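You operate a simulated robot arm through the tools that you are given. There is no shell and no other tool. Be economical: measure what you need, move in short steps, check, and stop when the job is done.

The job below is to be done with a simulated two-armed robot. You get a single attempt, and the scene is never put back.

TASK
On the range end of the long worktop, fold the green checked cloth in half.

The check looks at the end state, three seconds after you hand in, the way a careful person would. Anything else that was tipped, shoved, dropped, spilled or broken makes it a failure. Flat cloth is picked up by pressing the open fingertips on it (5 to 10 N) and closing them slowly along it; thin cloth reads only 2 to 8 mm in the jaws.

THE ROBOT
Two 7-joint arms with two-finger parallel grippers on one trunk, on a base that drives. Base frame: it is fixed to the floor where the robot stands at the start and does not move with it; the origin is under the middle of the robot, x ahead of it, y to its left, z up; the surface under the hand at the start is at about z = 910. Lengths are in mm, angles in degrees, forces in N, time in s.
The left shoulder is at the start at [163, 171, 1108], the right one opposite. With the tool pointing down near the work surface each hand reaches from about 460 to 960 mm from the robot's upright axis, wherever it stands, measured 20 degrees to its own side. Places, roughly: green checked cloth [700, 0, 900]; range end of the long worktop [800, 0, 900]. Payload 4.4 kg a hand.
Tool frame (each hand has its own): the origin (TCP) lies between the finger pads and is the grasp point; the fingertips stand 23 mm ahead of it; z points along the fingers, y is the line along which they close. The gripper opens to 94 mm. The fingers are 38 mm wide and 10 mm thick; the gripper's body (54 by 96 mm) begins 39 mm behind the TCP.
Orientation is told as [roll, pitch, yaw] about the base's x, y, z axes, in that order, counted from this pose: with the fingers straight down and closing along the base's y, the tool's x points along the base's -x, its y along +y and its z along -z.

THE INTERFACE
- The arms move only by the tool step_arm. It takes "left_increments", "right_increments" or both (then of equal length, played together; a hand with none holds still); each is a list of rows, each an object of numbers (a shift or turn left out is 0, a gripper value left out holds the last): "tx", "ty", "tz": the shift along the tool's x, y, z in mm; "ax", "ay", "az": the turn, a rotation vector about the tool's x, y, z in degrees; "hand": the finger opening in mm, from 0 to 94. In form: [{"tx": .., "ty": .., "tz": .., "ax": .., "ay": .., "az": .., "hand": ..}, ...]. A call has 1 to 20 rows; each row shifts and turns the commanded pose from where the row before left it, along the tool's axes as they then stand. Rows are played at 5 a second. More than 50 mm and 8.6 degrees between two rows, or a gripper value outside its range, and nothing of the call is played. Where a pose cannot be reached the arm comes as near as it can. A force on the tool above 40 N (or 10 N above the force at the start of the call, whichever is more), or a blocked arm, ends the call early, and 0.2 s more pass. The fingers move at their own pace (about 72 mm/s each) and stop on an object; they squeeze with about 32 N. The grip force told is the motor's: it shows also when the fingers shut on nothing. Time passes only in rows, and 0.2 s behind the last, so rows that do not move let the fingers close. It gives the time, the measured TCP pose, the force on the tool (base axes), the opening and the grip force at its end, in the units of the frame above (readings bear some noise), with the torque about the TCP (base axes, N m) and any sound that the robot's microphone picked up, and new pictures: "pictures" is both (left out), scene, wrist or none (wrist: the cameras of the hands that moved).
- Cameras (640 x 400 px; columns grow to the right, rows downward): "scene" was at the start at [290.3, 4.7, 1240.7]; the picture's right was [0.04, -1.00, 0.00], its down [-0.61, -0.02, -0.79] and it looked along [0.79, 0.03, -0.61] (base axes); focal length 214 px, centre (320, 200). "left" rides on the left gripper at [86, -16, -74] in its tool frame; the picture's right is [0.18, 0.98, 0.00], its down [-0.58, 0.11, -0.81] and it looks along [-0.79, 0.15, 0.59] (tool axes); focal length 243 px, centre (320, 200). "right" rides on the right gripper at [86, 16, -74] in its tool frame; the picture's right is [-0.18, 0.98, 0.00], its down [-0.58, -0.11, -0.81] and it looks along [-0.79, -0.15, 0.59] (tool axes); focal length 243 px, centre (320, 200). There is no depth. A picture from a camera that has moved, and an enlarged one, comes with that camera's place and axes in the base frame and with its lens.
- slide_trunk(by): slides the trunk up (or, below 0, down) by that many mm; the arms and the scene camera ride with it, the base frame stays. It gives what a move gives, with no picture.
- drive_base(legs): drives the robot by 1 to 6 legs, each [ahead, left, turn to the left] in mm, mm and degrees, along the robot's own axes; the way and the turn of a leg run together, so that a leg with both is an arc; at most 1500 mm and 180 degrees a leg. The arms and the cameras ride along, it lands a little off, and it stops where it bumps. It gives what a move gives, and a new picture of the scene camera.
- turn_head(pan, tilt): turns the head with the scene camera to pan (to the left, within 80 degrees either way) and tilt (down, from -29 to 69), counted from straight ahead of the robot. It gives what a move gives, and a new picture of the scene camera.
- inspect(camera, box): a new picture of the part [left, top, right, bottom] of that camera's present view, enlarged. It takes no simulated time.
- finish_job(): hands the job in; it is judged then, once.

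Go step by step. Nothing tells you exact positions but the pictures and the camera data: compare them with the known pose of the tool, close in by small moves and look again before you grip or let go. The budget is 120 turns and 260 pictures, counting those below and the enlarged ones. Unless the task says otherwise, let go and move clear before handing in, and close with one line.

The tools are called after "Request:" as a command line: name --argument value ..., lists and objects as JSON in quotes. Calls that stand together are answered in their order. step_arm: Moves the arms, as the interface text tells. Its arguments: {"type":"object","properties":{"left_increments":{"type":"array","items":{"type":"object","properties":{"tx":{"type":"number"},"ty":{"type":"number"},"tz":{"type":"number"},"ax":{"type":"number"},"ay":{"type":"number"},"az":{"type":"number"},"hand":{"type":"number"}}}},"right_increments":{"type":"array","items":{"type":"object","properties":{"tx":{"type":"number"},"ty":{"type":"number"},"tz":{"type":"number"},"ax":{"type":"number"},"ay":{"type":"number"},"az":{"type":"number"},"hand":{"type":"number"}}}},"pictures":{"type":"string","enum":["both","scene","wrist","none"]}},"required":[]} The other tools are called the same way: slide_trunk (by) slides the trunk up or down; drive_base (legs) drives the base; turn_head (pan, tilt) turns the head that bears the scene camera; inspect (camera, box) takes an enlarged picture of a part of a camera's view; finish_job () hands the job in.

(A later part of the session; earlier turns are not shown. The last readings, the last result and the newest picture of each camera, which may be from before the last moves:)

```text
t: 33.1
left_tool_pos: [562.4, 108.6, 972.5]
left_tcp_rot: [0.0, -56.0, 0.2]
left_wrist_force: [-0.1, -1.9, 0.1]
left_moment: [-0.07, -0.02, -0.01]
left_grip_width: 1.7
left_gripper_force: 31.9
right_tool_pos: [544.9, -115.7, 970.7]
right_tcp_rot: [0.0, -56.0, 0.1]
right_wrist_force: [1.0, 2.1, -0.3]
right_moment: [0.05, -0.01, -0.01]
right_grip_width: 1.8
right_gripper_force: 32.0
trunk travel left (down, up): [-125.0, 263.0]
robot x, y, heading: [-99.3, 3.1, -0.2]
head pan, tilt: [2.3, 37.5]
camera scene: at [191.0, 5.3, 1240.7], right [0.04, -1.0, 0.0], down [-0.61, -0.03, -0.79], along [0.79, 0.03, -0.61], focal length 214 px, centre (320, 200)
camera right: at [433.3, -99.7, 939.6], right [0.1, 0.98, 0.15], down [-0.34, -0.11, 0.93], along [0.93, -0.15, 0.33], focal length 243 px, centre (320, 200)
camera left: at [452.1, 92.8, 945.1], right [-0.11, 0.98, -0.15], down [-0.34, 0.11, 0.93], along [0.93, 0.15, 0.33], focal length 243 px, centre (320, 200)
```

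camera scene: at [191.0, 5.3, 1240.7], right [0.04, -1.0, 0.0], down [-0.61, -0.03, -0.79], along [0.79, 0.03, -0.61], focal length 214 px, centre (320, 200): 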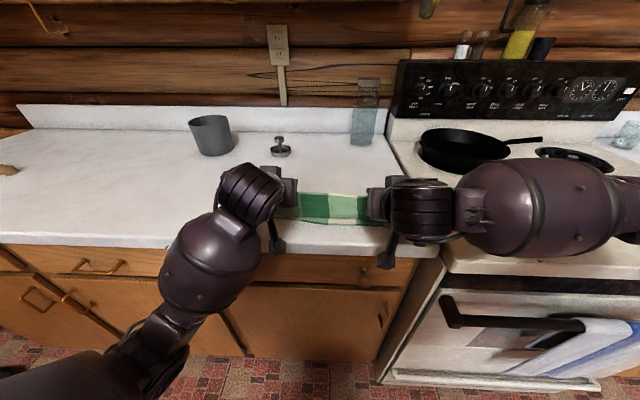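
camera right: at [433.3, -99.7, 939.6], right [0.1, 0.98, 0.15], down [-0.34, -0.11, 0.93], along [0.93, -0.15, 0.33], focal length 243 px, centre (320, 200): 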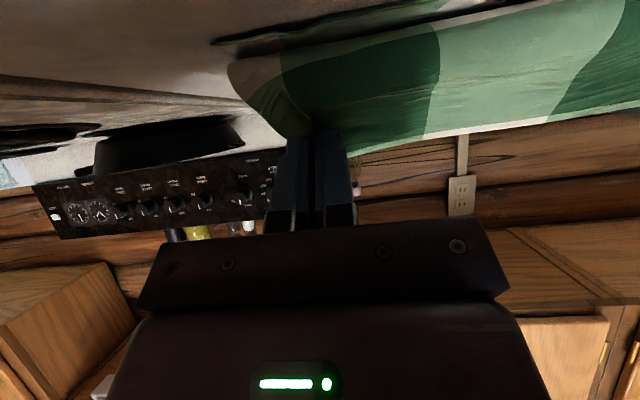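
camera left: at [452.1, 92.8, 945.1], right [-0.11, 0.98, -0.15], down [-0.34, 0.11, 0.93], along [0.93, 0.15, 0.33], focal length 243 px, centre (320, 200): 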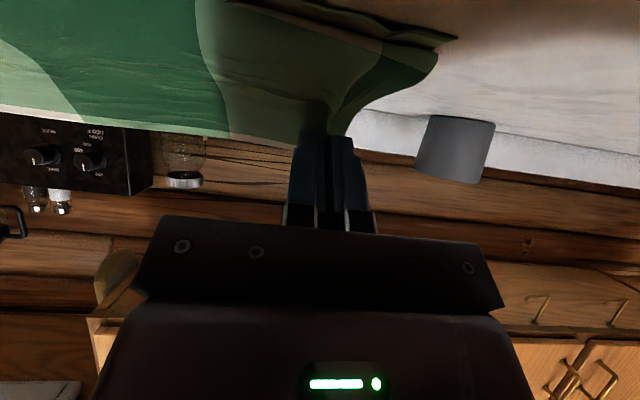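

Request:
inspect --camera "scene" --box '[240, 150, 440, 275]'

Request:
inspect --camera "right" --box '[200, 0, 640, 200]'

```text
3.20 times, centred on (340, 212) of scene
camera zoom: at [191.0, 5.3, 1240.7], right [0.04, -1.0, 0.0], down [-0.61, -0.03, -0.79], along [0.79, 0.03, -0.61], focal length 686 px, centre (256, 160)
```

zoom: 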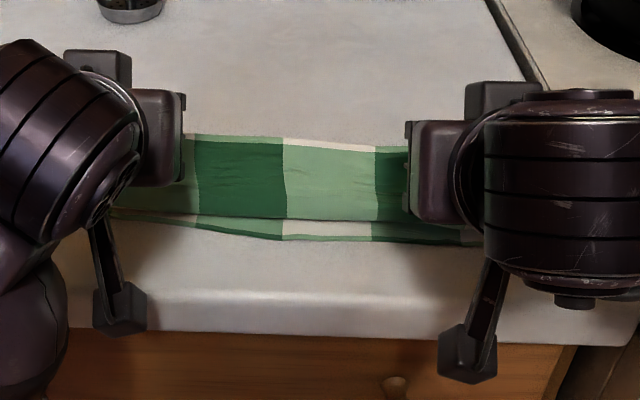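

```text
1.45 times, centred on (420, 100) of right
camera zoom: at [433.3, -99.7, 939.6], right [0.1, 0.98, 0.15], down [-0.34, -0.11, 0.93], along [0.93, -0.15, 0.33], focal length 353 px, centre (174, 346)
```

zoom: 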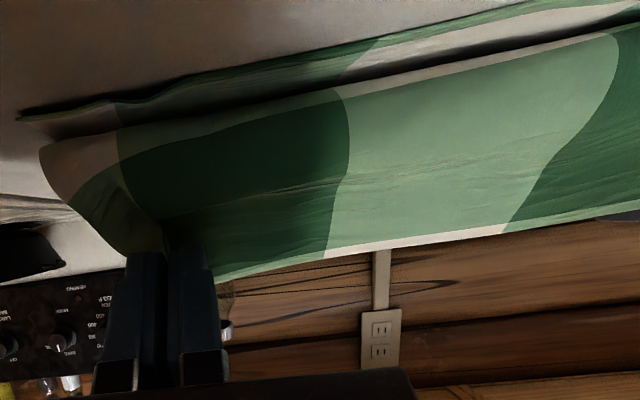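

The fold has come over, but the gripped strip still stands upright, leaning away from me. I'll pull back gently so the sheet is taut, then open and withdraw up and toward me so the strip can fall this way.

Request:
step_arm --left_increments '[{"tx": 5, "tz": -10}, {"tx": -4, "tz": -6, "hand": 12}, {"tz": -10, "hand": 30}, {"tz": -25, "hand": 40}, {"tz": -40}, {"tz": -40}, {}]' --right_increments '[{"tx": 5, "tz": -10}, {"tx": -4, "tz": -6, "hand": 12}, {"tz": -10, "hand": 30}, {"tz": -25, "hand": 40}, {"tz": -40}, {"tz": -40}, {}]' --pictures "scene"

Request:
inspect --camera "scene" --box '[240, 150, 440, 275]'

```text
t: 34.9
left_tool_pos: [474.1, 144.1, 1040.3]
left_tcp_rot: [18.3, -57.3, -9.4]
left_wrist_force: [0.6, -0.5, 1.2]
left_moment: [-0.03, 0.01, -0.01]
left_grip_width: 40.1
left_gripper_force: 0.1
left hand out of reach, approached as far as the arm can: row 6
right_tool_pos: [488.1, -115.9, 1008.8]
right_tcp_rot: [0.0, -56.0, 0.3]
right_wrist_force: [-0.3, -1.3, -0.8]
right_moment: [-0.01, 0.0, 0.02]
right_grip_width: 39.9
right_gripper_force: 0.1
right hand out of reach, approached as far as the arm can: row 5, 6
trunk travel left (down, up): [-125.0, 263.0]
robot x, y, heading: [-98.8, 2.8, 0.3]
head pan, tilt: [2.3, 37.5]
stopped in row 7 (left hand): the arm was blocked; the commanded pose is now the measured one
camera scene: at [191.0, 5.6, 1240.6], right [0.04, -1.0, 0.0], down [-0.61, -0.03, -0.79], along [0.79, 0.03, -0.61], focal length 214 px, centre (320, 200)
```

scene: 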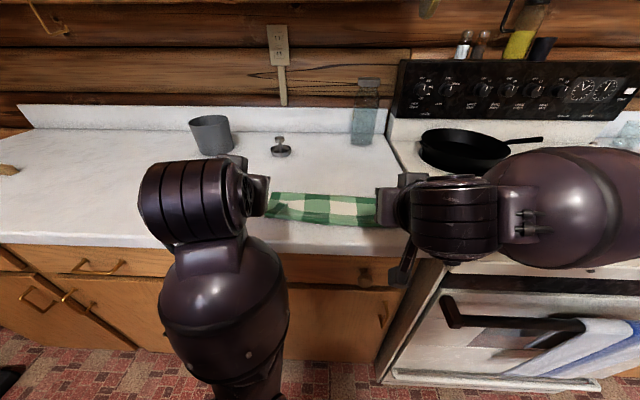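

```text
3.20 times, centred on (340, 212) of scene
camera zoom: at [191.0, 5.6, 1240.6], right [0.04, -1.0, 0.0], down [-0.61, -0.03, -0.79], along [0.79, 0.03, -0.61], focal length 686 px, centre (256, 160)
```

zoom: 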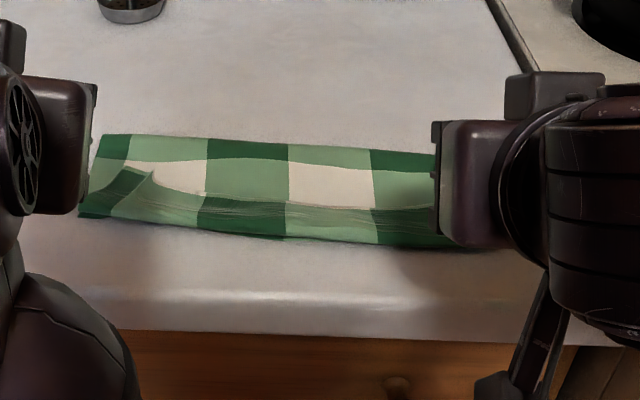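

It unrolled nicely. I'll raise the hands clear and straighten them up for a full look.

Request:
step_arm --left_increments '[{"tx": -25, "tz": -17}, {"tx": -25, "tz": -17, "ay": 8}, {"ay": 8}, {"ay": 8}, {"ay": 8}, {"ay": 8}, {"ay": 8}, {"ay": 8}, {"ty": 45}, {"ty": 45}, {"ty": 45}, {}]' --right_increments '[{"tx": -25, "tz": -17}, {"tx": -25, "tz": -17, "ay": 8}, {"ay": 8}, {"ay": 8}, {"ay": 8}, {"ay": 8}, {"ay": 8}, {"ay": 8}, {"ty": -45}, {"ty": -45}, {"ty": -45}, {}]' --pictures "scene"

Request:
inspect --camera "scene" --box '[240, 150, 440, 275]'

```text
t: 35.5
left_tool_pos: [496.1, 184.7, 1090.3]
left_tcp_rot: [27.4, -49.9, -8.5]
left_wrist_force: [0.4, 0.0, -0.6]
left_moment: [0.02, -0.01, 0.01]
left_grip_width: 40.1
left_gripper_force: 0.0
left hand out of reach, approached as far as the arm can: row 2, 3
right_tool_pos: [488.3, -114.7, 1067.5]
right_tcp_rot: [0.0, -46.8, 0.2]
right_wrist_force: [-0.2, 0.6, 0.4]
right_moment: [0.01, -0.01, 0.0]
right_grip_width: 39.8
right_gripper_force: 0.0
trunk travel left (down, up): [-125.0, 263.0]
robot x, y, heading: [-99.2, 2.0, 0.0]
head pan, tilt: [2.3, 37.5]
stopped in row 3 (left hand): the arm was blocked; the commanded pose is now the measured one
camera scene: at [191.7, 5.8, 1240.3], right [0.04, -1.0, 0.0], down [-0.61, -0.03, -0.79], along [0.79, 0.04, -0.61], focal length 214 px, centre (320, 200)
```

scene: 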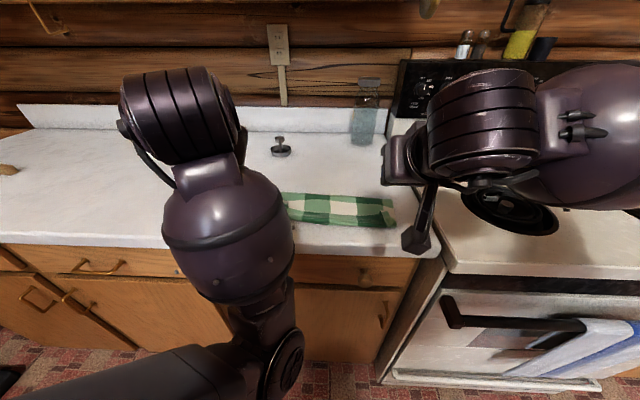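

```text
3.20 times, centred on (340, 212) of scene
camera zoom: at [191.7, 5.8, 1240.3], right [0.04, -1.0, 0.0], down [-0.61, -0.03, -0.79], along [0.79, 0.04, -0.61], focal length 686 px, centre (256, 160)
```

zoom: 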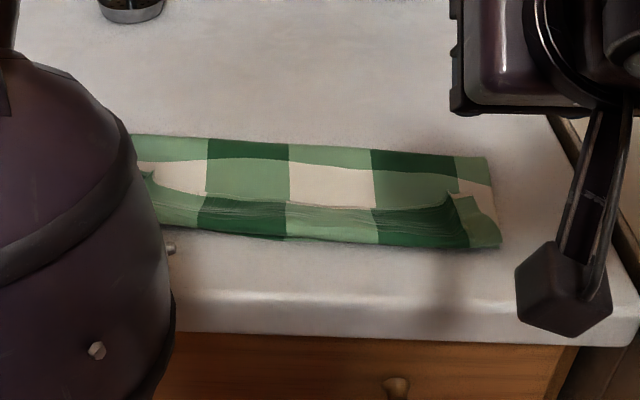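

Looking closer, the gripped strip (about 45 mm) is still turned back on top, with its crease at the near side, so I need to flip that flap toward me. First I'll clear and straighten the arms.

Request:
step_arm --left_increments '[{"tx": -25, "tz": 15}, {"tx": -25, "tz": 15}, {"ay": 8}, {"ay": 8}, {"ay": 8}, {"ay": 8}, {"ay": 8}, {"ay": 8}, {"ty": 30}, {}]' --right_increments '[{"tx": -25, "tz": 5}, {"tx": -25, "tz": 5}, {"ay": 8}, {"ay": 8}, {"ay": 8}, {"ay": 8}, {"ay": 8}, {"ay": 7}, {"ty": -40}, {"ty": -40}]' --pictures "both"

```text
t: 36.6
left_tool_pos: [543.0, 168.2, 1165.6]
left_tcp_rot: [39.4, -42.9, -13.6]
left_wrist_force: [-0.1, -0.4, 0.6]
left_moment: [-0.01, -0.01, 0.01]
left_grip_width: 40.1
left_gripper_force: 0.0
right_tool_pos: [530.7, -117.2, 1099.0]
right_tcp_rot: [0.0, -31.8, 0.1]
right_wrist_force: [0.4, -0.4, 0.5]
right_moment: [0.0, -0.02, 0.0]
right_grip_width: 40.2
right_gripper_force: 0.1
trunk travel left (down, up): [-125.0, 263.0]
robot x, y, heading: [-98.0, 2.3, 0.3]
head pan, tilt: [2.3, 37.5]
stopped in row 5 (left hand): the arm was blocked; the commanded pose is now the measured one
camera scene: at [190.1, 5.5, 1241.0], right [0.04, -1.0, 0.0], down [-0.61, -0.03, -0.79], along [0.79, 0.03, -0.61], focal length 214 px, centre (320, 200)
camera right: at [417.9, -100.0, 1115.6], right [0.16, 0.98, 0.1], down [0.07, -0.11, 0.99], along [0.99, -0.15, -0.09], focal length 243 px, centre (320, 200)
camera left: at [435.4, 132.3, 1142.9], right [-0.37, 0.87, 0.33], down [-0.15, -0.4, 0.9], along [0.92, 0.28, 0.27], focal length 243 px, centre (320, 200)
```

scene: 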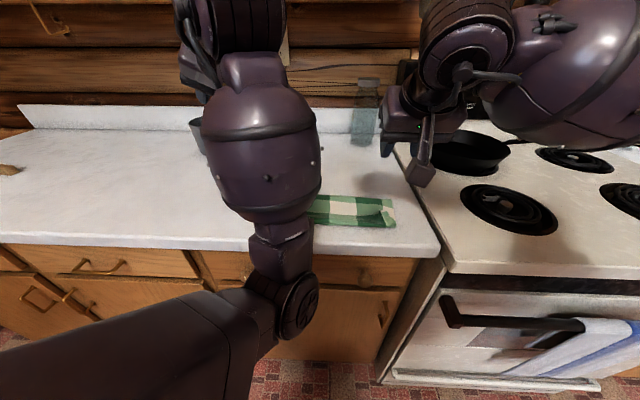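
right: 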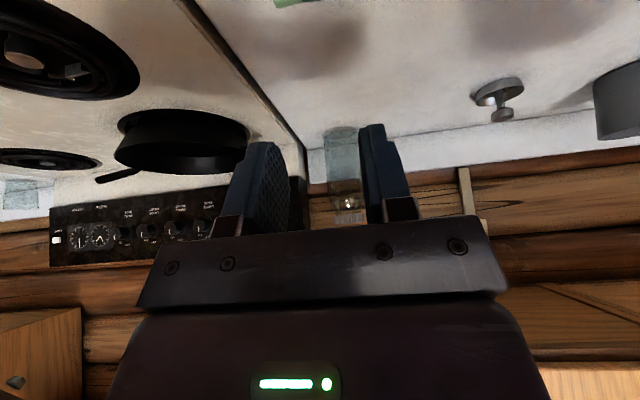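
left: 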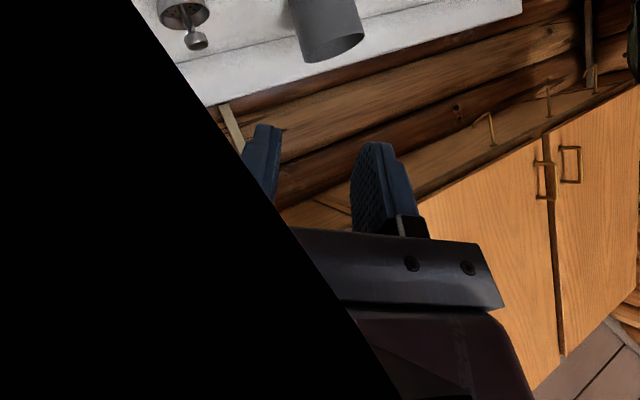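

The left arm has swung into an awkward posture. I'll move it out to the left, then rotate it back upright, and straighten the right as well.

Request:
step_arm --left_increments '[{"tx": -7, "ty": 21, "tz": 26}, {"tx": -7, "ty": 21, "tz": 26}, {"tx": -7, "ty": 21, "tz": 26}, {}, {"ax": 4.6, "ay": 6.5, "az": 0.3}, {"ax": 4.6, "ay": 6.5, "az": 0.3}, {"ax": 4.6, "ay": 6.5, "az": 0.3}, {"ax": 4.6, "ay": 6.5, "az": 0.3}, {"ax": 4.6, "ay": 6.5, "az": 0.3}, {"ax": 4.6, "ay": 6.5, "az": 0.3}, {"ax": 4.6, "ay": 6.5, "az": 0.3}, {}]' --right_increments '[{"ty": -30}, {"ty": -30}, {"ty": -30}, {}, {"ay": 8}, {"ay": 8}, {"ay": 8}, {"ay": 8}, {}, {}, {}, {}]' --pictures "scene"

Request:
inspect --camera "scene" --box '[240, 150, 440, 275]'

```text
t: 38.3
left_tool_pos: [592.4, 269.8, 1197.7]
left_tcp_rot: [28.3, -25.9, -4.3]
left_wrist_force: [-0.4, 1.0, -0.2]
left_moment: [-0.01, -0.02, -0.03]
left_grip_width: 40.4
left_gripper_force: 0.0
right_tool_pos: [532.3, -206.1, 1097.5]
right_tcp_rot: [-0.1, -4.4, 0.1]
right_wrist_force: [0.0, 1.2, -0.9]
right_moment: [-0.01, 0.0, 0.02]
right_grip_width: 40.1
right_gripper_force: 0.1
trunk travel left (down, up): [-125.0, 263.0]
robot x, y, heading: [-98.9, -0.9, -0.0]
head pan, tilt: [2.3, 37.5]
stopped in row 8 (left hand): the arm was blocked; the commanded pose is now the measured one
camera scene: at [191.9, 6.8, 1240.2], right [0.04, -1.0, 0.0], down [-0.61, -0.03, -0.79], along [0.79, 0.03, -0.61], focal length 214 px, centre (320, 200)
```

scene: 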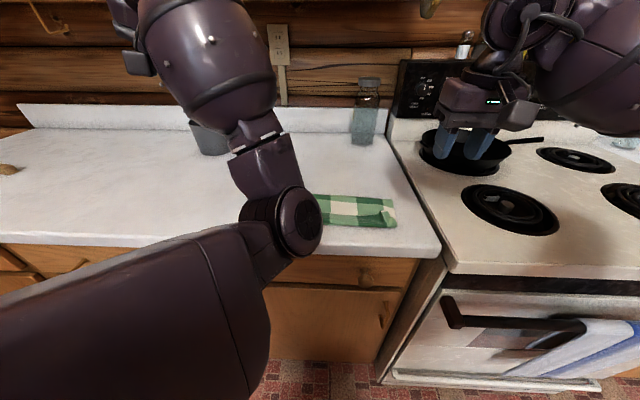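

```text
3.20 times, centred on (340, 212) of scene
camera zoom: at [191.9, 6.8, 1240.2], right [0.04, -1.0, 0.0], down [-0.61, -0.03, -0.79], along [0.79, 0.03, -0.61], focal length 686 px, centre (256, 160)
```

zoom: 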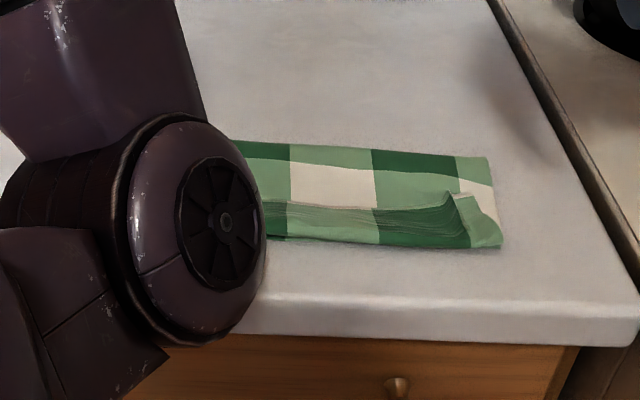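

The left elbow is still folded inward. I'll move that hand further left and lower to relax it, then finish the rotation in smaller turns.

Request:
step_arm --left_increments '[{"tx": 8.7, "ty": 27, "tz": 35}, {"tx": 8.7, "ty": 27, "tz": 35}, {"tx": 8.7, "ty": 27, "tz": 35}, {}, {}]' --pictures "scene"

```text
t: 39.5
left_tool_pos: [601.1, 393.3, 1141.4]
left_tcp_rot: [28.4, -26.0, -4.4]
left_wrist_force: [0.4, 0.6, -0.2]
left_moment: [0.04, 0.02, 0.01]
left_grip_width: 40.1
left_gripper_force: 0.2
right_tool_pos: [531.2, -207.5, 1098.7]
right_tcp_rot: [0.1, -4.3, 0.1]
right_wrist_force: [-0.5, -0.1, 1.0]
right_moment: [-0.02, 0.01, -0.01]
right_grip_width: 40.1
right_gripper_force: 0.1
trunk travel left (down, up): [-125.0, 263.0]
robot x, y, heading: [-99.1, 1.0, 0.1]
head pan, tilt: [2.3, 37.5]
camera scene: at [191.1, 5.6, 1240.6], right [0.04, -1.0, 0.0], down [-0.61, -0.03, -0.79], along [0.79, 0.03, -0.61], focal length 214 px, centre (320, 200)
```

scene: 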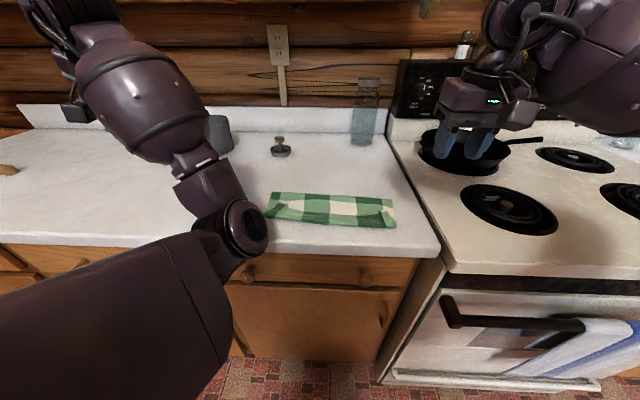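

Request:
step_arm --left_increments '[{"ax": 5.5, "ay": 5.1, "az": 1.25}, {"ax": 5.5, "ay": 5.1, "az": 1.25}, {"ax": 5.5, "ay": 5.1, "az": 1.25}, {"ax": 5.5, "ay": 5.1, "az": 1.25}, {"ax": 5.5, "ay": 5.1, "az": 1.25}, {}]' --pictures "scene"

Request:
inspect --camera "scene" --box '[240, 170, 420, 260]'

```text
t: 40.8
left_tool_pos: [588.7, 425.0, 1064.7]
left_tcp_rot: [4.0, 9.7, -0.1]
left_wrist_force: [0.1, -0.2, -1.4]
left_moment: [-0.02, 0.0, -0.02]
left_grip_width: 40.5
left_gripper_force: 0.1
right_tool_pos: [534.4, -207.5, 1096.0]
right_tcp_rot: [0.0, -4.2, 0.0]
right_wrist_force: [0.3, -0.4, -0.7]
right_moment: [0.01, 0.01, -0.02]
right_grip_width: 39.9
right_gripper_force: 0.0
trunk travel left (down, up): [-125.0, 263.0]
robot x, y, heading: [-102.5, -0.2, 0.2]
head pan, tilt: [2.3, 37.5]
stopped in row 6 (left hand): the arm was blocked; the commanded pose is now the measured one
camera scene: at [193.2, 5.9, 1239.7], right [0.04, -1.0, 0.0], down [-0.61, -0.03, -0.79], along [0.79, 0.03, -0.61], focal length 214 px, centre (320, 200)
```

scene: 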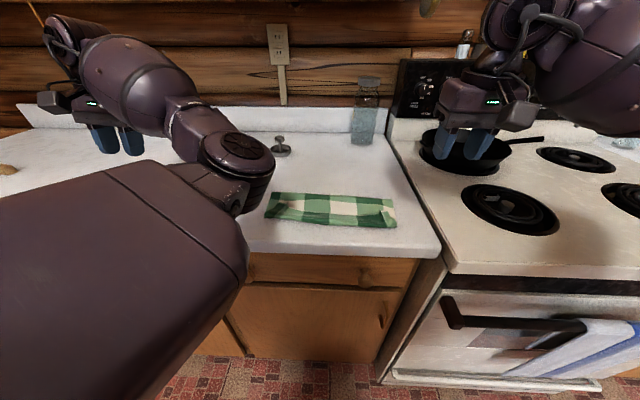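

```text
3.56 times, centred on (330, 215) of scene
camera zoom: at [193.2, 5.9, 1239.7], right [0.04, -1.0, 0.0], down [-0.61, -0.03, -0.79], along [0.79, 0.03, -0.61], focal length 763 px, centre (284, 147)
```

zoom: 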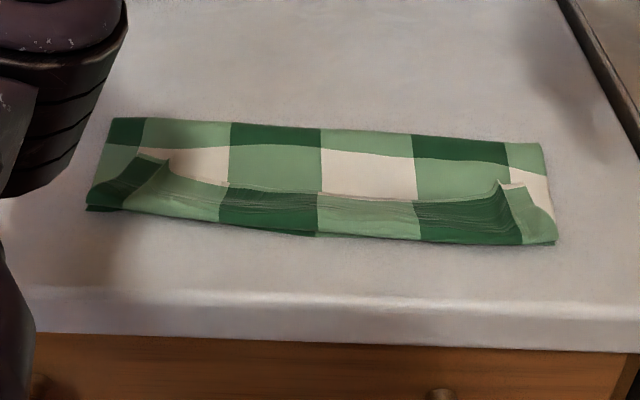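

The picture is clear now: the last ~39 mm is turned back at the near crease (x≈530), and the fold line sits at x≈634. So I overshot by about 20 mm per layer. I plan to re-grip the raised ridges on the flap and lay it again with a bigger wrist rotation. I'll back the base for room and test a half-turn of the hands, which would put the cameras on top.

Request:
drive_base --legs '[[-120, 0, 0]]'

Request:
step_arm --left_increments '[{"ax": 4, "ay": -7}, {"ay": -2.7, "az": -6}, {"az": -8}, {"az": -8}, {"az": -8}, {"az": -8}, {"az": -8}, {"az": -8}, {"az": -8}, {"az": -8}, {"az": -8}, {}]' --right_increments '[{"ay": 4.2}, {"az": 8}, {"az": 8}, {"az": 8}, {"az": 8}, {"az": 8}, {"az": 8}, {"az": 8}, {"az": 8}, {"az": 8}, {"az": 8}, {}]' --pictures "scene"

```text
t: 42.1
left_tool_pos: [469.7, 422.3, 1065.6]
left_tcp_rot: [4.0, 9.7, -0.3]
left_wrist_force: [-0.1, 0.9, -0.4]
left_moment: [0.03, -0.02, -0.04]
left_grip_width: 40.1
left_gripper_force: 0.1
right_tool_pos: [414.7, -208.3, 1098.1]
right_tcp_rot: [0.0, -4.4, 0.0]
right_wrist_force: [-0.2, -0.8, 0.5]
right_moment: [0.03, 0.03, 0.03]
right_grip_width: 39.8
right_gripper_force: 0.1
trunk travel left (down, up): [-125.0, 263.0]
robot x, y, heading: [-214.7, 2.2, 0.2]
head pan, tilt: [2.3, 37.5]
camera scene: at [74.5, 4.9, 1240.6], right [0.04, -1.0, 0.0], down [-0.61, -0.03, -0.79], along [0.79, 0.03, -0.61], focal length 214 px, centre (320, 200)
```

scene: 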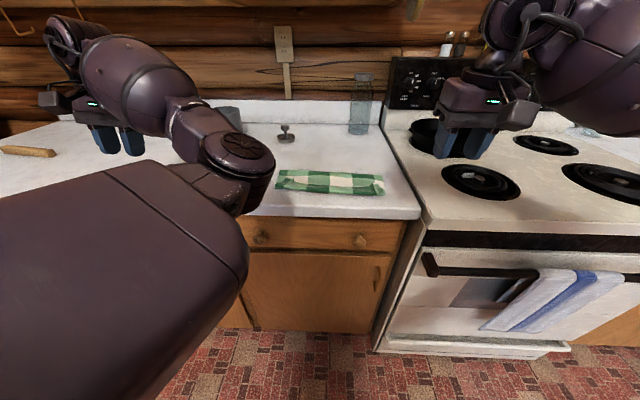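

```text
t: 44.7
left_tool_pos: [469.8, 426.6, 1067.2]
left_tcp_rot: [0.0, -0.2, 77.9]
left_wrist_force: [-0.4, 0.1, -0.5]
left_moment: [0.0, -0.01, -0.01]
left_grip_width: 39.8
left_gripper_force: 0.1
right_tool_pos: [416.2, -207.8, 1098.8]
right_tcp_rot: [0.3, -0.1, -80.1]
right_wrist_force: [0.1, -0.9, -0.7]
right_moment: [-0.01, -0.04, 0.01]
right_grip_width: 39.9
right_gripper_force: 0.0
trunk travel left (down, up): [-125.0, 263.0]
robot x, y, heading: [-216.1, -3.0, 0.0]
head pan, tilt: [2.3, 37.5]
camera scene: at [74.8, 4.9, 1240.7], right [0.04, -1.0, 0.0], down [-0.61, -0.03, -0.79], along [0.79, 0.03, -0.61], focal length 214 px, centre (320, 200)
```

scene: 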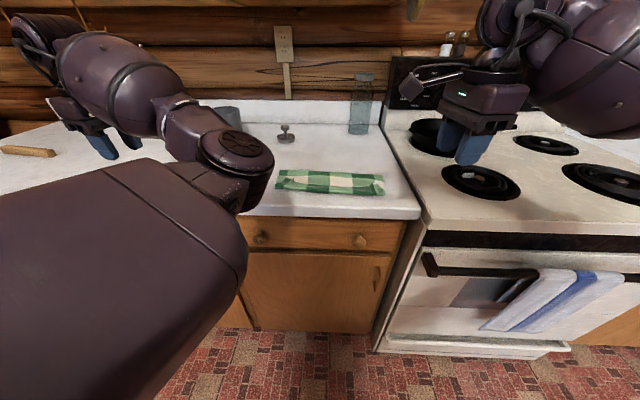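

Both reach 80° so far. I'll continue the half-turn.

Request:
step_arm --left_increments '[{"az": -8}, {"az": -8}, {"az": -8}, {"az": -8}, {"az": -8}, {"az": -8}, {"az": -8}, {"az": -8}, {"az": -8}, {"az": -8}, {"az": -8}, {"az": -8}, {"az": -6}, {}]' --right_increments '[{"az": 8}, {"az": 8}, {"az": 8}, {"az": 8}, {"az": 8}, {"az": 8}, {"az": 8}, {"az": 8}, {"az": 8}, {"az": 8}, {"az": 8}, {"az": 8}, {"az": 4}, {}]' --pictures "scene"

```text
t: 47.7
left_tool_pos: [468.7, 426.8, 1066.0]
left_tcp_rot: [-0.2, 0.0, -180.0]
left_wrist_force: [-0.3, 1.0, -0.4]
left_moment: [-0.01, 0.01, 0.0]
left_grip_width: 40.0
left_gripper_force: 0.0
right_tool_pos: [415.2, -207.9, 1098.9]
right_tcp_rot: [-0.1, 0.2, 179.9]
right_wrist_force: [-0.5, 0.8, 0.0]
right_moment: [0.01, 0.01, 0.0]
right_grip_width: 40.0
right_gripper_force: 0.1
trunk travel left (down, up): [-125.0, 263.0]
robot x, y, heading: [-216.2, -2.6, 0.3]
head pan, tilt: [2.3, 37.5]
camera scene: at [74.8, 4.9, 1240.7], right [0.04, -1.0, 0.0], down [-0.61, -0.03, -0.79], along [0.79, 0.03, -0.61], focal length 214 px, centre (320, 200)
```

scene: 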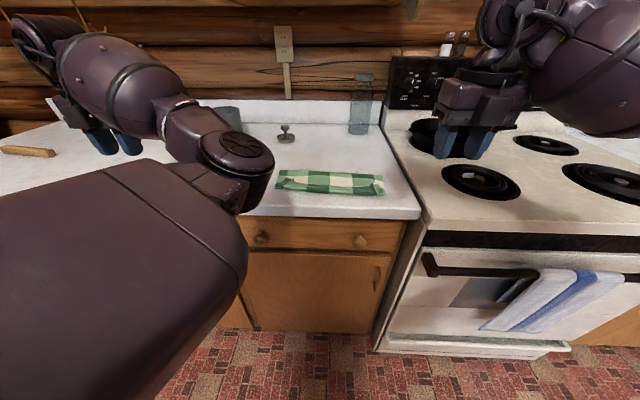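

The half-turn works, so the cameras now face away. I'll test the pitched release pose in the air above the near edge.

Request:
step_arm --left_increments '[{"tx": 9.5, "ty": 39, "tz": 2}, {"tx": 9.5, "ty": 39, "tz": 2}, {"tx": 9.5, "ty": 39, "tz": 2}, {"tx": 9.5, "ty": 39, "tz": 2}, {"tx": 9.5, "ty": 39, "tz": 2}, {"tx": 9.5, "ty": 39, "tz": 2}, {"tx": 9.5, "ty": 39, "tz": 2}, {"tx": 9.5, "ty": 39, "tz": 2}, {}, {"ay": 8}, {"ay": 8}, {"ay": 8}, {"ay": 8}, {"ay": 8}, {"ay": 8}, {"ay": 8}, {"ay": 8}, {"ay": 8}, {}]' --right_increments '[{"tx": 16, "ty": -10.6, "tz": 6}, {"tx": 16, "ty": -10.6, "tz": 6}, {"tx": 16, "ty": -10.6, "tz": 6}, {"tx": 16, "ty": -10.6, "tz": 6}, {"tx": 16, "ty": -10.6, "tz": 6}, {"tx": 16, "ty": -10.6, "tz": 6}, {"tx": 16, "ty": -10.6, "tz": 6}, {"tx": 16, "ty": -10.6, "tz": 6}, {}, {"ay": 8}, {"ay": 8}, {"ay": 8}, {"ay": 8}, {"ay": 8}, {"ay": 8}, {"ay": 8}, {"ay": 8}, {"ay": 8}, {}]' --pictures "both"

```text
t: 48.4
left_tool_pos: [465.3, 429.4, 1077.5]
left_tcp_rot: [-0.7, 2.2, -170.0]
left_wrist_force: [0.6, -0.1, -0.3]
left_moment: [0.02, 0.01, -0.01]
left_grip_width: 40.1
left_gripper_force: 0.1
right_tool_pos: [451.3, -181.9, 1088.1]
right_tcp_rot: [-0.1, 0.1, -179.8]
right_wrist_force: [0.0, -0.1, -0.4]
right_moment: [-0.01, -0.02, -0.01]
right_grip_width: 39.9
right_gripper_force: 0.0
trunk travel left (down, up): [-125.0, 263.0]
robot x, y, heading: [-216.6, -6.4, 0.1]
head pan, tilt: [2.3, 37.5]
stopped in row 3 (left hand): the arm was blocked; the commanded pose is now the measured one
camera scene: at [74.9, 5.6, 1240.6], right [0.04, -1.0, 0.0], down [-0.61, -0.03, -0.79], along [0.79, 0.03, -0.61], focal length 214 px, centre (320, 200)
camera right: at [537.5, -198.3, 1159.9], right [-0.18, -0.98, 0.0], down [-0.58, 0.11, 0.8], along [-0.79, 0.15, -0.59], focal length 243 px, centre (320, 200)
camera left: at [543.7, 459.0, 1158.7], right [0.35, -0.94, 0.0], down [-0.58, -0.22, 0.78], along [-0.73, -0.27, -0.62], focal length 243 px, centre (320, 200)
```

scene: 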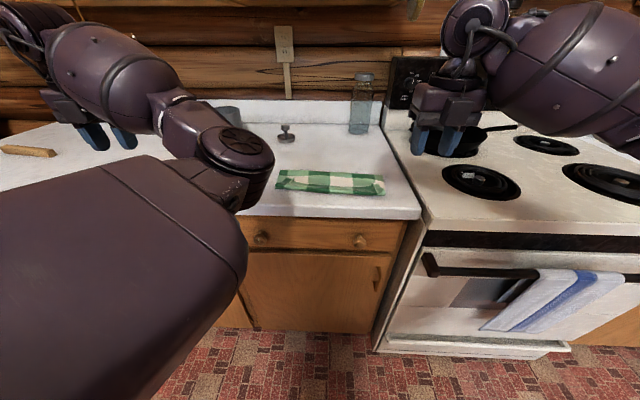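
right: 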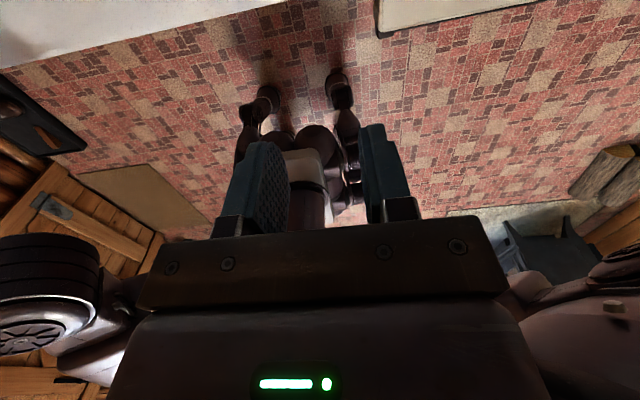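
left: 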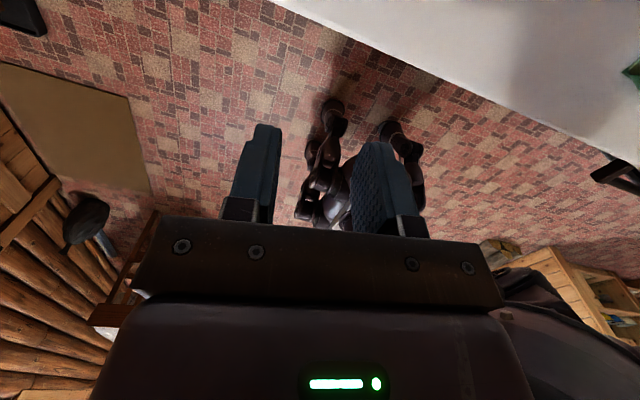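

The left elbow is stuck on the inboard side. I'll stretch that arm forward at height, clear of everything, so the elbow can straighten out.

Request:
step_arm --left_increments '[{"tx": 30, "tz": -5}, {"tx": 30, "tz": -5}, {"tx": 30, "tz": -5}, {"tx": 30, "tz": -5}, {"tx": 30}, {"tx": 30}, {"tx": 20}, {}]' --pictures "scene"

```text
t: 50.1
left_tool_pos: [653.9, 457.0, 1107.3]
left_tcp_rot: [-0.5, 2.1, -170.3]
left_wrist_force: [0.1, 0.5, -0.7]
left_moment: [-0.03, -0.03, 0.0]
left_grip_width: 40.2
left_gripper_force: 0.1
left hand out of reach, approached as far as the arm can: row 7
right_tool_pos: [451.6, -182.7, 1084.9]
right_tcp_rot: [-0.1, 0.1, 180.1]
right_wrist_force: [-0.8, 0.1, 0.8]
right_moment: [-0.01, 0.02, 0.0]
right_grip_width: 40.0
right_gripper_force: 0.0
trunk travel left (down, up): [-125.0, 263.0]
robot x, y, heading: [-215.9, 0.5, 0.2]
head pan, tilt: [2.3, 37.5]
camera scene: at [75.1, 5.2, 1240.5], right [0.04, -1.0, 0.0], down [-0.61, -0.03, -0.79], along [0.79, 0.03, -0.61], focal length 214 px, centre (320, 200)
```

scene: 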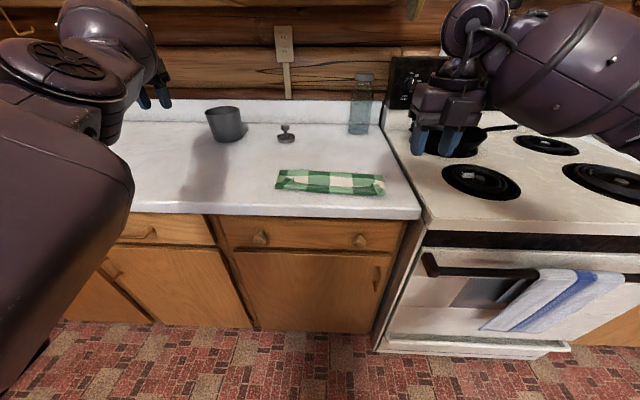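

The elbow has come out. Now I'll bring the left hand inward.

Request:
step_arm --left_increments '[{"tx": -11, "ty": 37}, {"tx": -11, "ty": 37}, {"tx": -11, "ty": 37}, {"tx": -11, "ty": 37}, {"tx": -11, "ty": 37}, {"tx": -11, "ty": 37}, {"tx": -11, "ty": 37}, {"tx": -11, "ty": 37}, {"az": 5}, {"az": 5}, {}]' --pictures "scene"

```text
t: 52.0
left_tool_pos: [618.9, 276.5, 1118.6]
left_tcp_rot: [-1.1, 4.2, -160.2]
left_wrist_force: [0.3, -0.4, -0.9]
left_moment: [-0.05, -0.01, 0.03]
left_grip_width: 40.0
left_gripper_force: 0.1
right_tool_pos: [451.0, -181.4, 1086.5]
right_tcp_rot: [0.0, 0.1, -180.0]
right_wrist_force: [-0.5, 0.7, -0.4]
right_moment: [-0.04, -0.01, -0.04]
right_grip_width: 40.2
right_gripper_force: 0.1
trunk travel left (down, up): [-125.0, 263.0]
robot x, y, heading: [-215.8, -1.0, -0.0]
head pan, tilt: [2.3, 37.5]
stopped in row 8 (left hand): the arm was blocked; the commanded pose is now the measured one
camera scene: at [74.9, 5.7, 1240.6], right [0.04, -1.0, 0.0], down [-0.61, -0.03, -0.79], along [0.79, 0.03, -0.61], focal length 214 px, centre (320, 200)
```

scene: 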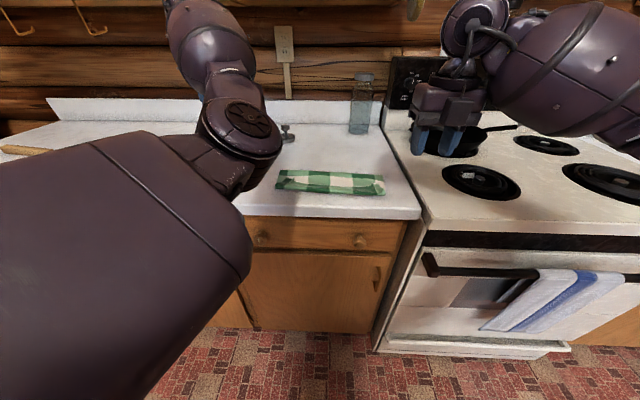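

The left arm's elbow keeps returning inboard, so I'll park it out to the left and use the right hand alone, one ridge at a time. I'll test the right hand's pitched pose now.

Request:
step_arm --left_increments '[{"tx": 19, "ty": -31}, {"tx": 19, "ty": -31}, {"tx": 19, "ty": -31}, {"tx": 19, "ty": -31}, {"tx": 19, "ty": -31}, {}, {}, {}, {}, {}, {}, {}, {}, {}, {}, {}]' --right_increments '[{"tx": 24, "ty": -15, "tz": 15}, {"tx": 24, "ty": -15, "tz": 15}, {"tx": 24, "ty": -15, "tz": 15}, {"tx": 22, "ty": -13, "tz": 15}, {"ay": 8}, {"ay": 8}, {"ay": 8}, {"ay": 8}, {"ay": 8}, {"ay": 8}, {"ay": 8}, {"ay": 8}, {"ay": 8}, {"ay": 8}, {"ay": 8}, {}]' --pictures "scene"

```text
t: 55.4
left_tool_pos: [657.4, 448.0, 1132.5]
left_tcp_rot: [-1.0, 4.1, -160.6]
left_wrist_force: [0.5, -0.3, 0.9]
left_moment: [0.01, -0.01, 0.0]
left_grip_width: 40.1
left_gripper_force: 0.0
right_tool_pos: [541.4, -109.1, 1025.9]
right_tcp_rot: [0.4, 70.0, -178.2]
right_wrist_force: [0.5, 0.0, 0.2]
right_moment: [0.0, -0.02, 0.01]
right_grip_width: 40.0
right_gripper_force: 0.1
right hand out of reach, approached as far as the arm can: row 13, 14, 15
trunk travel left (down, up): [-125.0, 263.0]
robot x, y, heading: [-212.8, 2.0, 0.1]
head pan, tilt: [2.3, 37.5]
camera scene: at [74.7, 4.8, 1240.7], right [0.04, -1.0, 0.0], down [-0.61, -0.03, -0.79], along [0.79, 0.03, -0.61], focal length 214 px, centre (320, 200)
```

scene: 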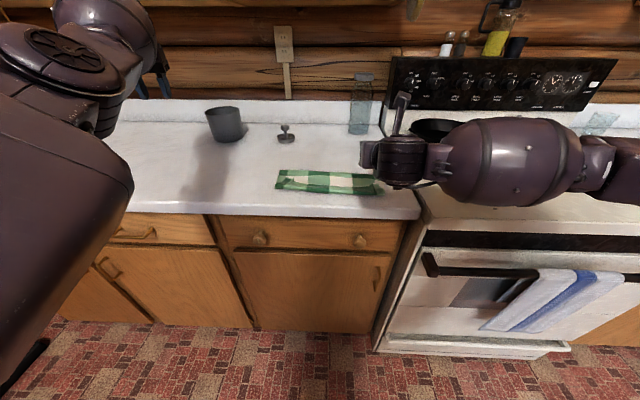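

The right hand reaches about 70° of pitch there. If I grip tilted −16° the other way, I get about 86° of net rotation. I'll move over the right ridge (≈(575,-123)) to look.

Request:
step_arm --right_increments '[{"ay": -8}, {"ay": -8}, {"ay": -8}, {"ay": -8}, {"ay": -8}, {"ay": -8}, {"ay": -8}, {"ay": -8}, {"ay": -8}, {"ay": -8}, {"ay": -6}, {"tx": 20, "ty": 7, "tz": 15}, {"tx": 18, "ty": 7, "tz": 10}, {}]' --pictures "both"

Request:
inspect --camera "scene" --box '[260, 150, 400, 210]'

```text
t: 58.4
left_tool_pos: [654.7, 447.9, 1133.3]
left_tcp_rot: [-0.9, 4.2, -160.6]
left_wrist_force: [0.1, 0.5, 1.0]
left_moment: [-0.04, 0.01, 0.02]
left_grip_width: 39.8
left_gripper_force: 0.1
right_tool_pos: [571.2, -121.9, 993.9]
right_tcp_rot: [0.2, -16.0, -178.7]
right_wrist_force: [-0.5, -0.2, -0.2]
right_moment: [-0.01, -0.01, 0.0]
right_grip_width: 40.5
right_gripper_force: 0.0
trunk travel left (down, up): [-125.0, 263.0]
robot x, y, heading: [-217.3, 2.2, -0.1]
head pan, tilt: [2.3, 37.5]
camera scene: at [74.5, 5.0, 1240.8], right [0.04, -1.0, 0.0], down [-0.61, -0.03, -0.79], along [0.79, 0.03, -0.61], focal length 214 px, centre (320, 200)
camera right: at [675.6, -135.1, 1040.0], right [-0.15, -0.99, 0.05], down [-0.34, 0.1, 0.94], along [-0.93, 0.13, -0.35], focal length 243 px, centre (320, 200)
```

scene: 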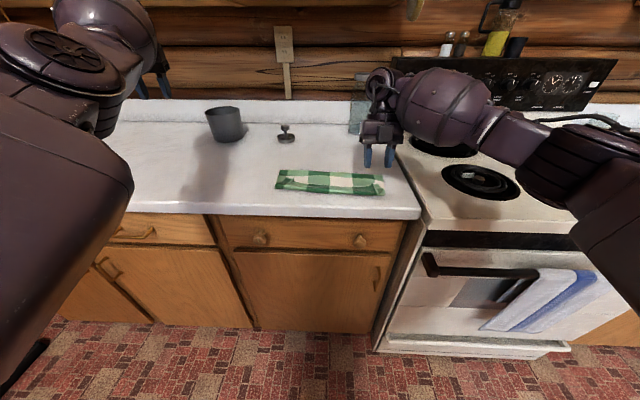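
right: 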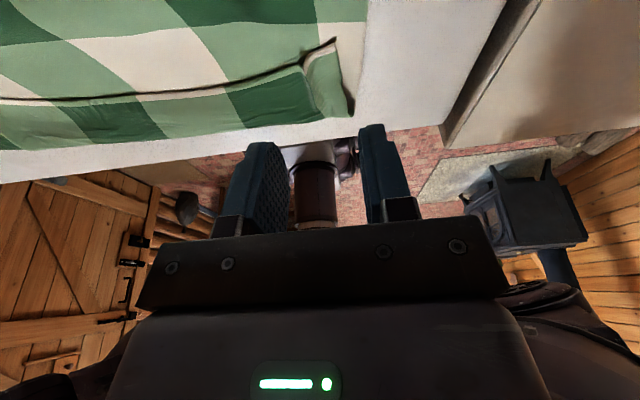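

```text
4.57 times, centred on (330, 180) of scene
camera zoom: at [74.5, 5.0, 1240.8], right [0.04, -1.0, 0.0], down [-0.61, -0.03, -0.79], along [0.79, 0.03, -0.61], focal length 980 px, centre (274, 291)
```

zoom: 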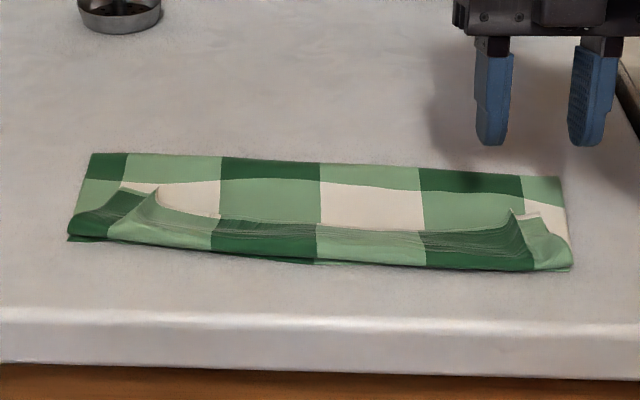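

The right camera shows the flap's ridge clearly at about (580,-122). I'll lower around it.

Request:
step_arm --right_increments '[{"tx": 11, "tz": 20}, {"tx": 11, "tz": 20}, {"tz": 2}, {}]' --pictures "wrist"

Request:
inspect --camera "scene" --box '[300, 130, 420, 205]'

```text
t: 59.4
left_tool_pos: [656.2, 447.9, 1131.3]
left_tcp_rot: [-0.8, 4.3, -160.6]
left_wrist_force: [0.3, -1.0, -0.9]
left_moment: [0.02, -0.02, -0.01]
left_grip_width: 40.1
left_gripper_force: 0.0
right_tool_pos: [579.5, -123.0, 944.4]
right_tcp_rot: [0.2, -16.0, -178.6]
right_wrist_force: [-0.1, 0.3, 0.0]
right_moment: [0.01, -0.02, 0.0]
right_grip_width: 39.8
right_gripper_force: 0.1
trunk travel left (down, up): [-125.0, 263.0]
robot x, y, heading: [-217.0, 2.0, 0.2]
head pan, tilt: [2.3, 37.5]
camera right: at [684.7, -136.4, 991.4], right [-0.15, -0.99, 0.05], down [-0.34, 0.1, 0.94], along [-0.93, 0.13, -0.35], focal length 243 px, centre (320, 200)
```

right: 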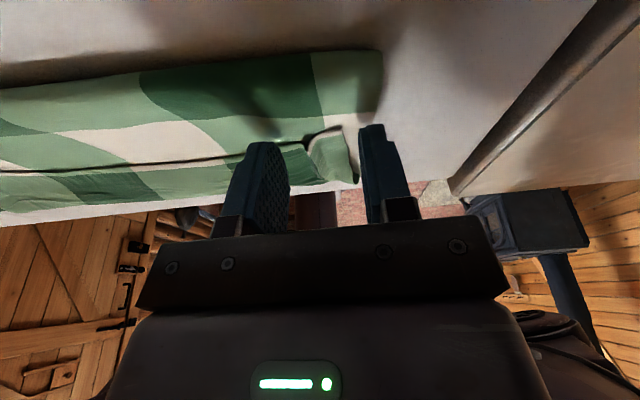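

```text
5.33 times, centred on (360, 168) of scene
camera zoom: at [74.9, 5.0, 1240.6], right [0.04, -1.0, 0.0], down [-0.61, -0.03, -0.79], along [0.79, 0.03, -0.61], focal length 1144 px, centre (107, 373)
```

zoom: 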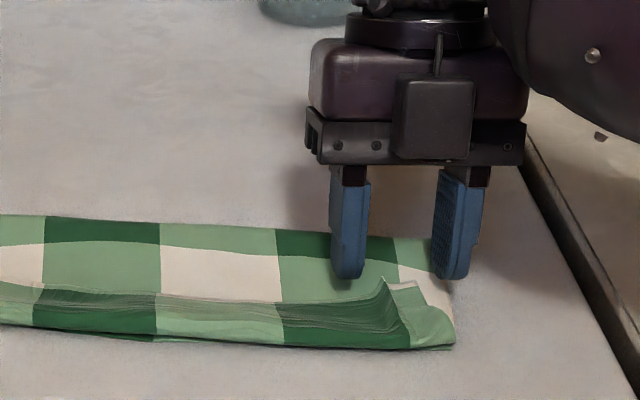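

The fingers straddle the ridge but sit slightly beyond it. I'll hop 18 mm toward me, then close slowly.

Request:
step_arm --right_increments '[{"tz": -20}, {"tx": -18, "tz": 4}, {"tz": 18}, {"tz": 1}, {}]' --pictures "none"

Request:
inspect --camera "scene" --box '[300, 130, 420, 205]'

```text
t: 60.5
left_tool_pos: [656.2, 448.7, 1132.6]
left_tcp_rot: [-1.0, 4.1, -160.7]
left_wrist_force: [-0.3, 0.6, -0.4]
left_moment: [0.02, -0.02, -0.02]
left_grip_width: 40.0
left_gripper_force: 0.1
right_tool_pos: [563.7, -123.6, 946.2]
right_tcp_rot: [0.3, -16.1, -178.7]
right_wrist_force: [0.4, 0.0, 0.2]
right_moment: [0.03, 0.01, 0.01]
right_grip_width: 39.9
right_gripper_force: 0.0
trunk travel left (down, up): [-125.0, 263.0]
robot x, y, heading: [-218.2, 0.3, 0.1]
head pan, tilt: [2.3, 37.5]
```

```text
5.33 times, centred on (360, 168) of scene
camera zoom: at [74.9, 5.0, 1240.6], right [0.04, -1.0, 0.0], down [-0.61, -0.03, -0.79], along [0.79, 0.03, -0.61], focal length 1144 px, centre (107, 373)
```

zoom: 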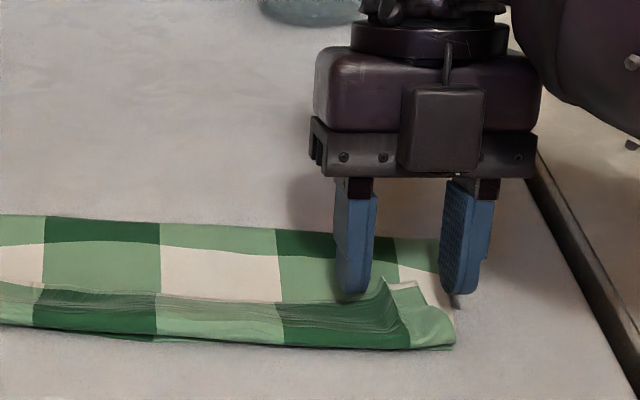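

Request:
step_arm --right_increments '[{"tz": 3}, {"tz": 2}, {"tz": 1}, {}]' --pictures "none"

Request:
inspect --camera "right" --box '[180, 40, 480, 240]'

```text
t: 61.5
left_tool_pos: [655.0, 448.3, 1131.7]
left_tcp_rot: [-0.8, 4.1, -160.6]
left_wrist_force: [0.7, 0.6, 0.2]
left_moment: [-0.01, 0.01, -0.02]
left_grip_width: 39.8
left_gripper_force: 0.0
right_tool_pos: [561.5, -122.6, 941.8]
right_tcp_rot: [0.3, -16.1, -178.7]
right_wrist_force: [0.3, -0.5, -0.5]
right_moment: [0.01, 0.01, 0.0]
right_grip_width: 40.0
right_gripper_force: 0.1
trunk travel left (down, up): [-125.0, 263.0]
robot x, y, heading: [-214.7, -2.1, 0.2]
head pan, tilt: [2.3, 37.5]
```

```text
2.00 times, centred on (330, 140) of right
camera zoom: at [665.3, -136.1, 988.3], right [-0.15, -0.99, 0.05], down [-0.34, 0.1, 0.94], along [-0.93, 0.13, -0.35], focal length 485 px, centre (300, 320)
```

zoom: 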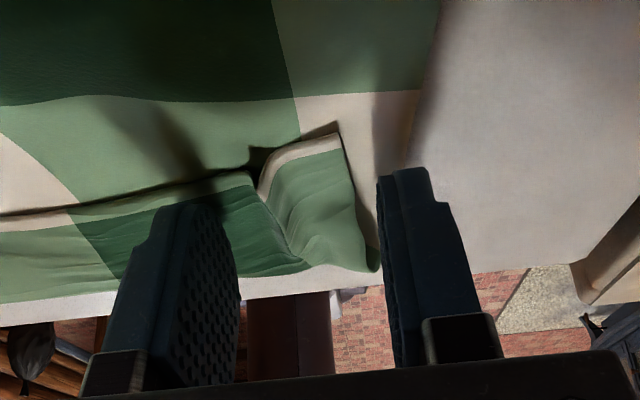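

The standing corner is between the fingers. Closing slowly now.

Request:
step_arm --right_increments '[{"hand": 35}, {"hand": 30}, {"hand": 25}, {"hand": 20}, {"hand": 15}, {"hand": 10}, {"hand": 5}, {"hand": 0}, {}, {}]' --pictures "wrist"

```text
t: 63.8
left_tool_pos: [656.1, 449.0, 1131.5]
left_tcp_rot: [-0.9, 4.3, -160.5]
left_wrist_force: [0.1, 0.5, 0.2]
left_moment: [-0.01, -0.02, 0.0]
left_grip_width: 39.8
left_gripper_force: 0.0
right_tool_pos: [562.2, -122.6, 941.1]
right_tcp_rot: [0.2, -16.1, -178.7]
right_wrist_force: [-0.3, 0.2, 0.4]
right_moment: [0.03, -0.05, 0.02]
right_grip_width: 2.0
right_gripper_force: 31.7
trunk travel left (down, up): [-125.0, 263.0]
robot x, y, heading: [-213.7, 1.2, -0.3]
head pan, tilt: [2.3, 37.5]
camera right: at [665.3, -136.1, 988.4], right [-0.15, -0.99, 0.05], down [-0.34, 0.1, 0.94], along [-0.93, 0.13, -0.35], focal length 243 px, centre (320, 200)
```

right: 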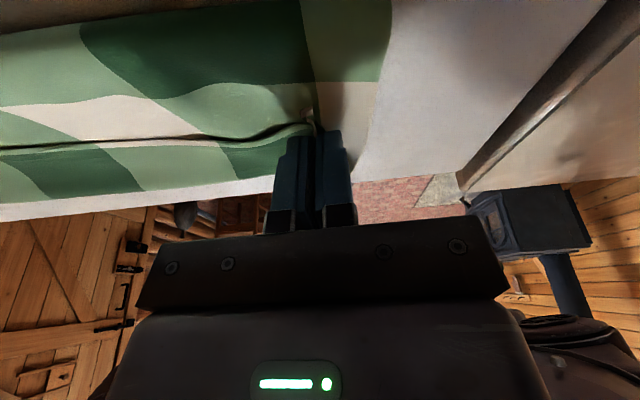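

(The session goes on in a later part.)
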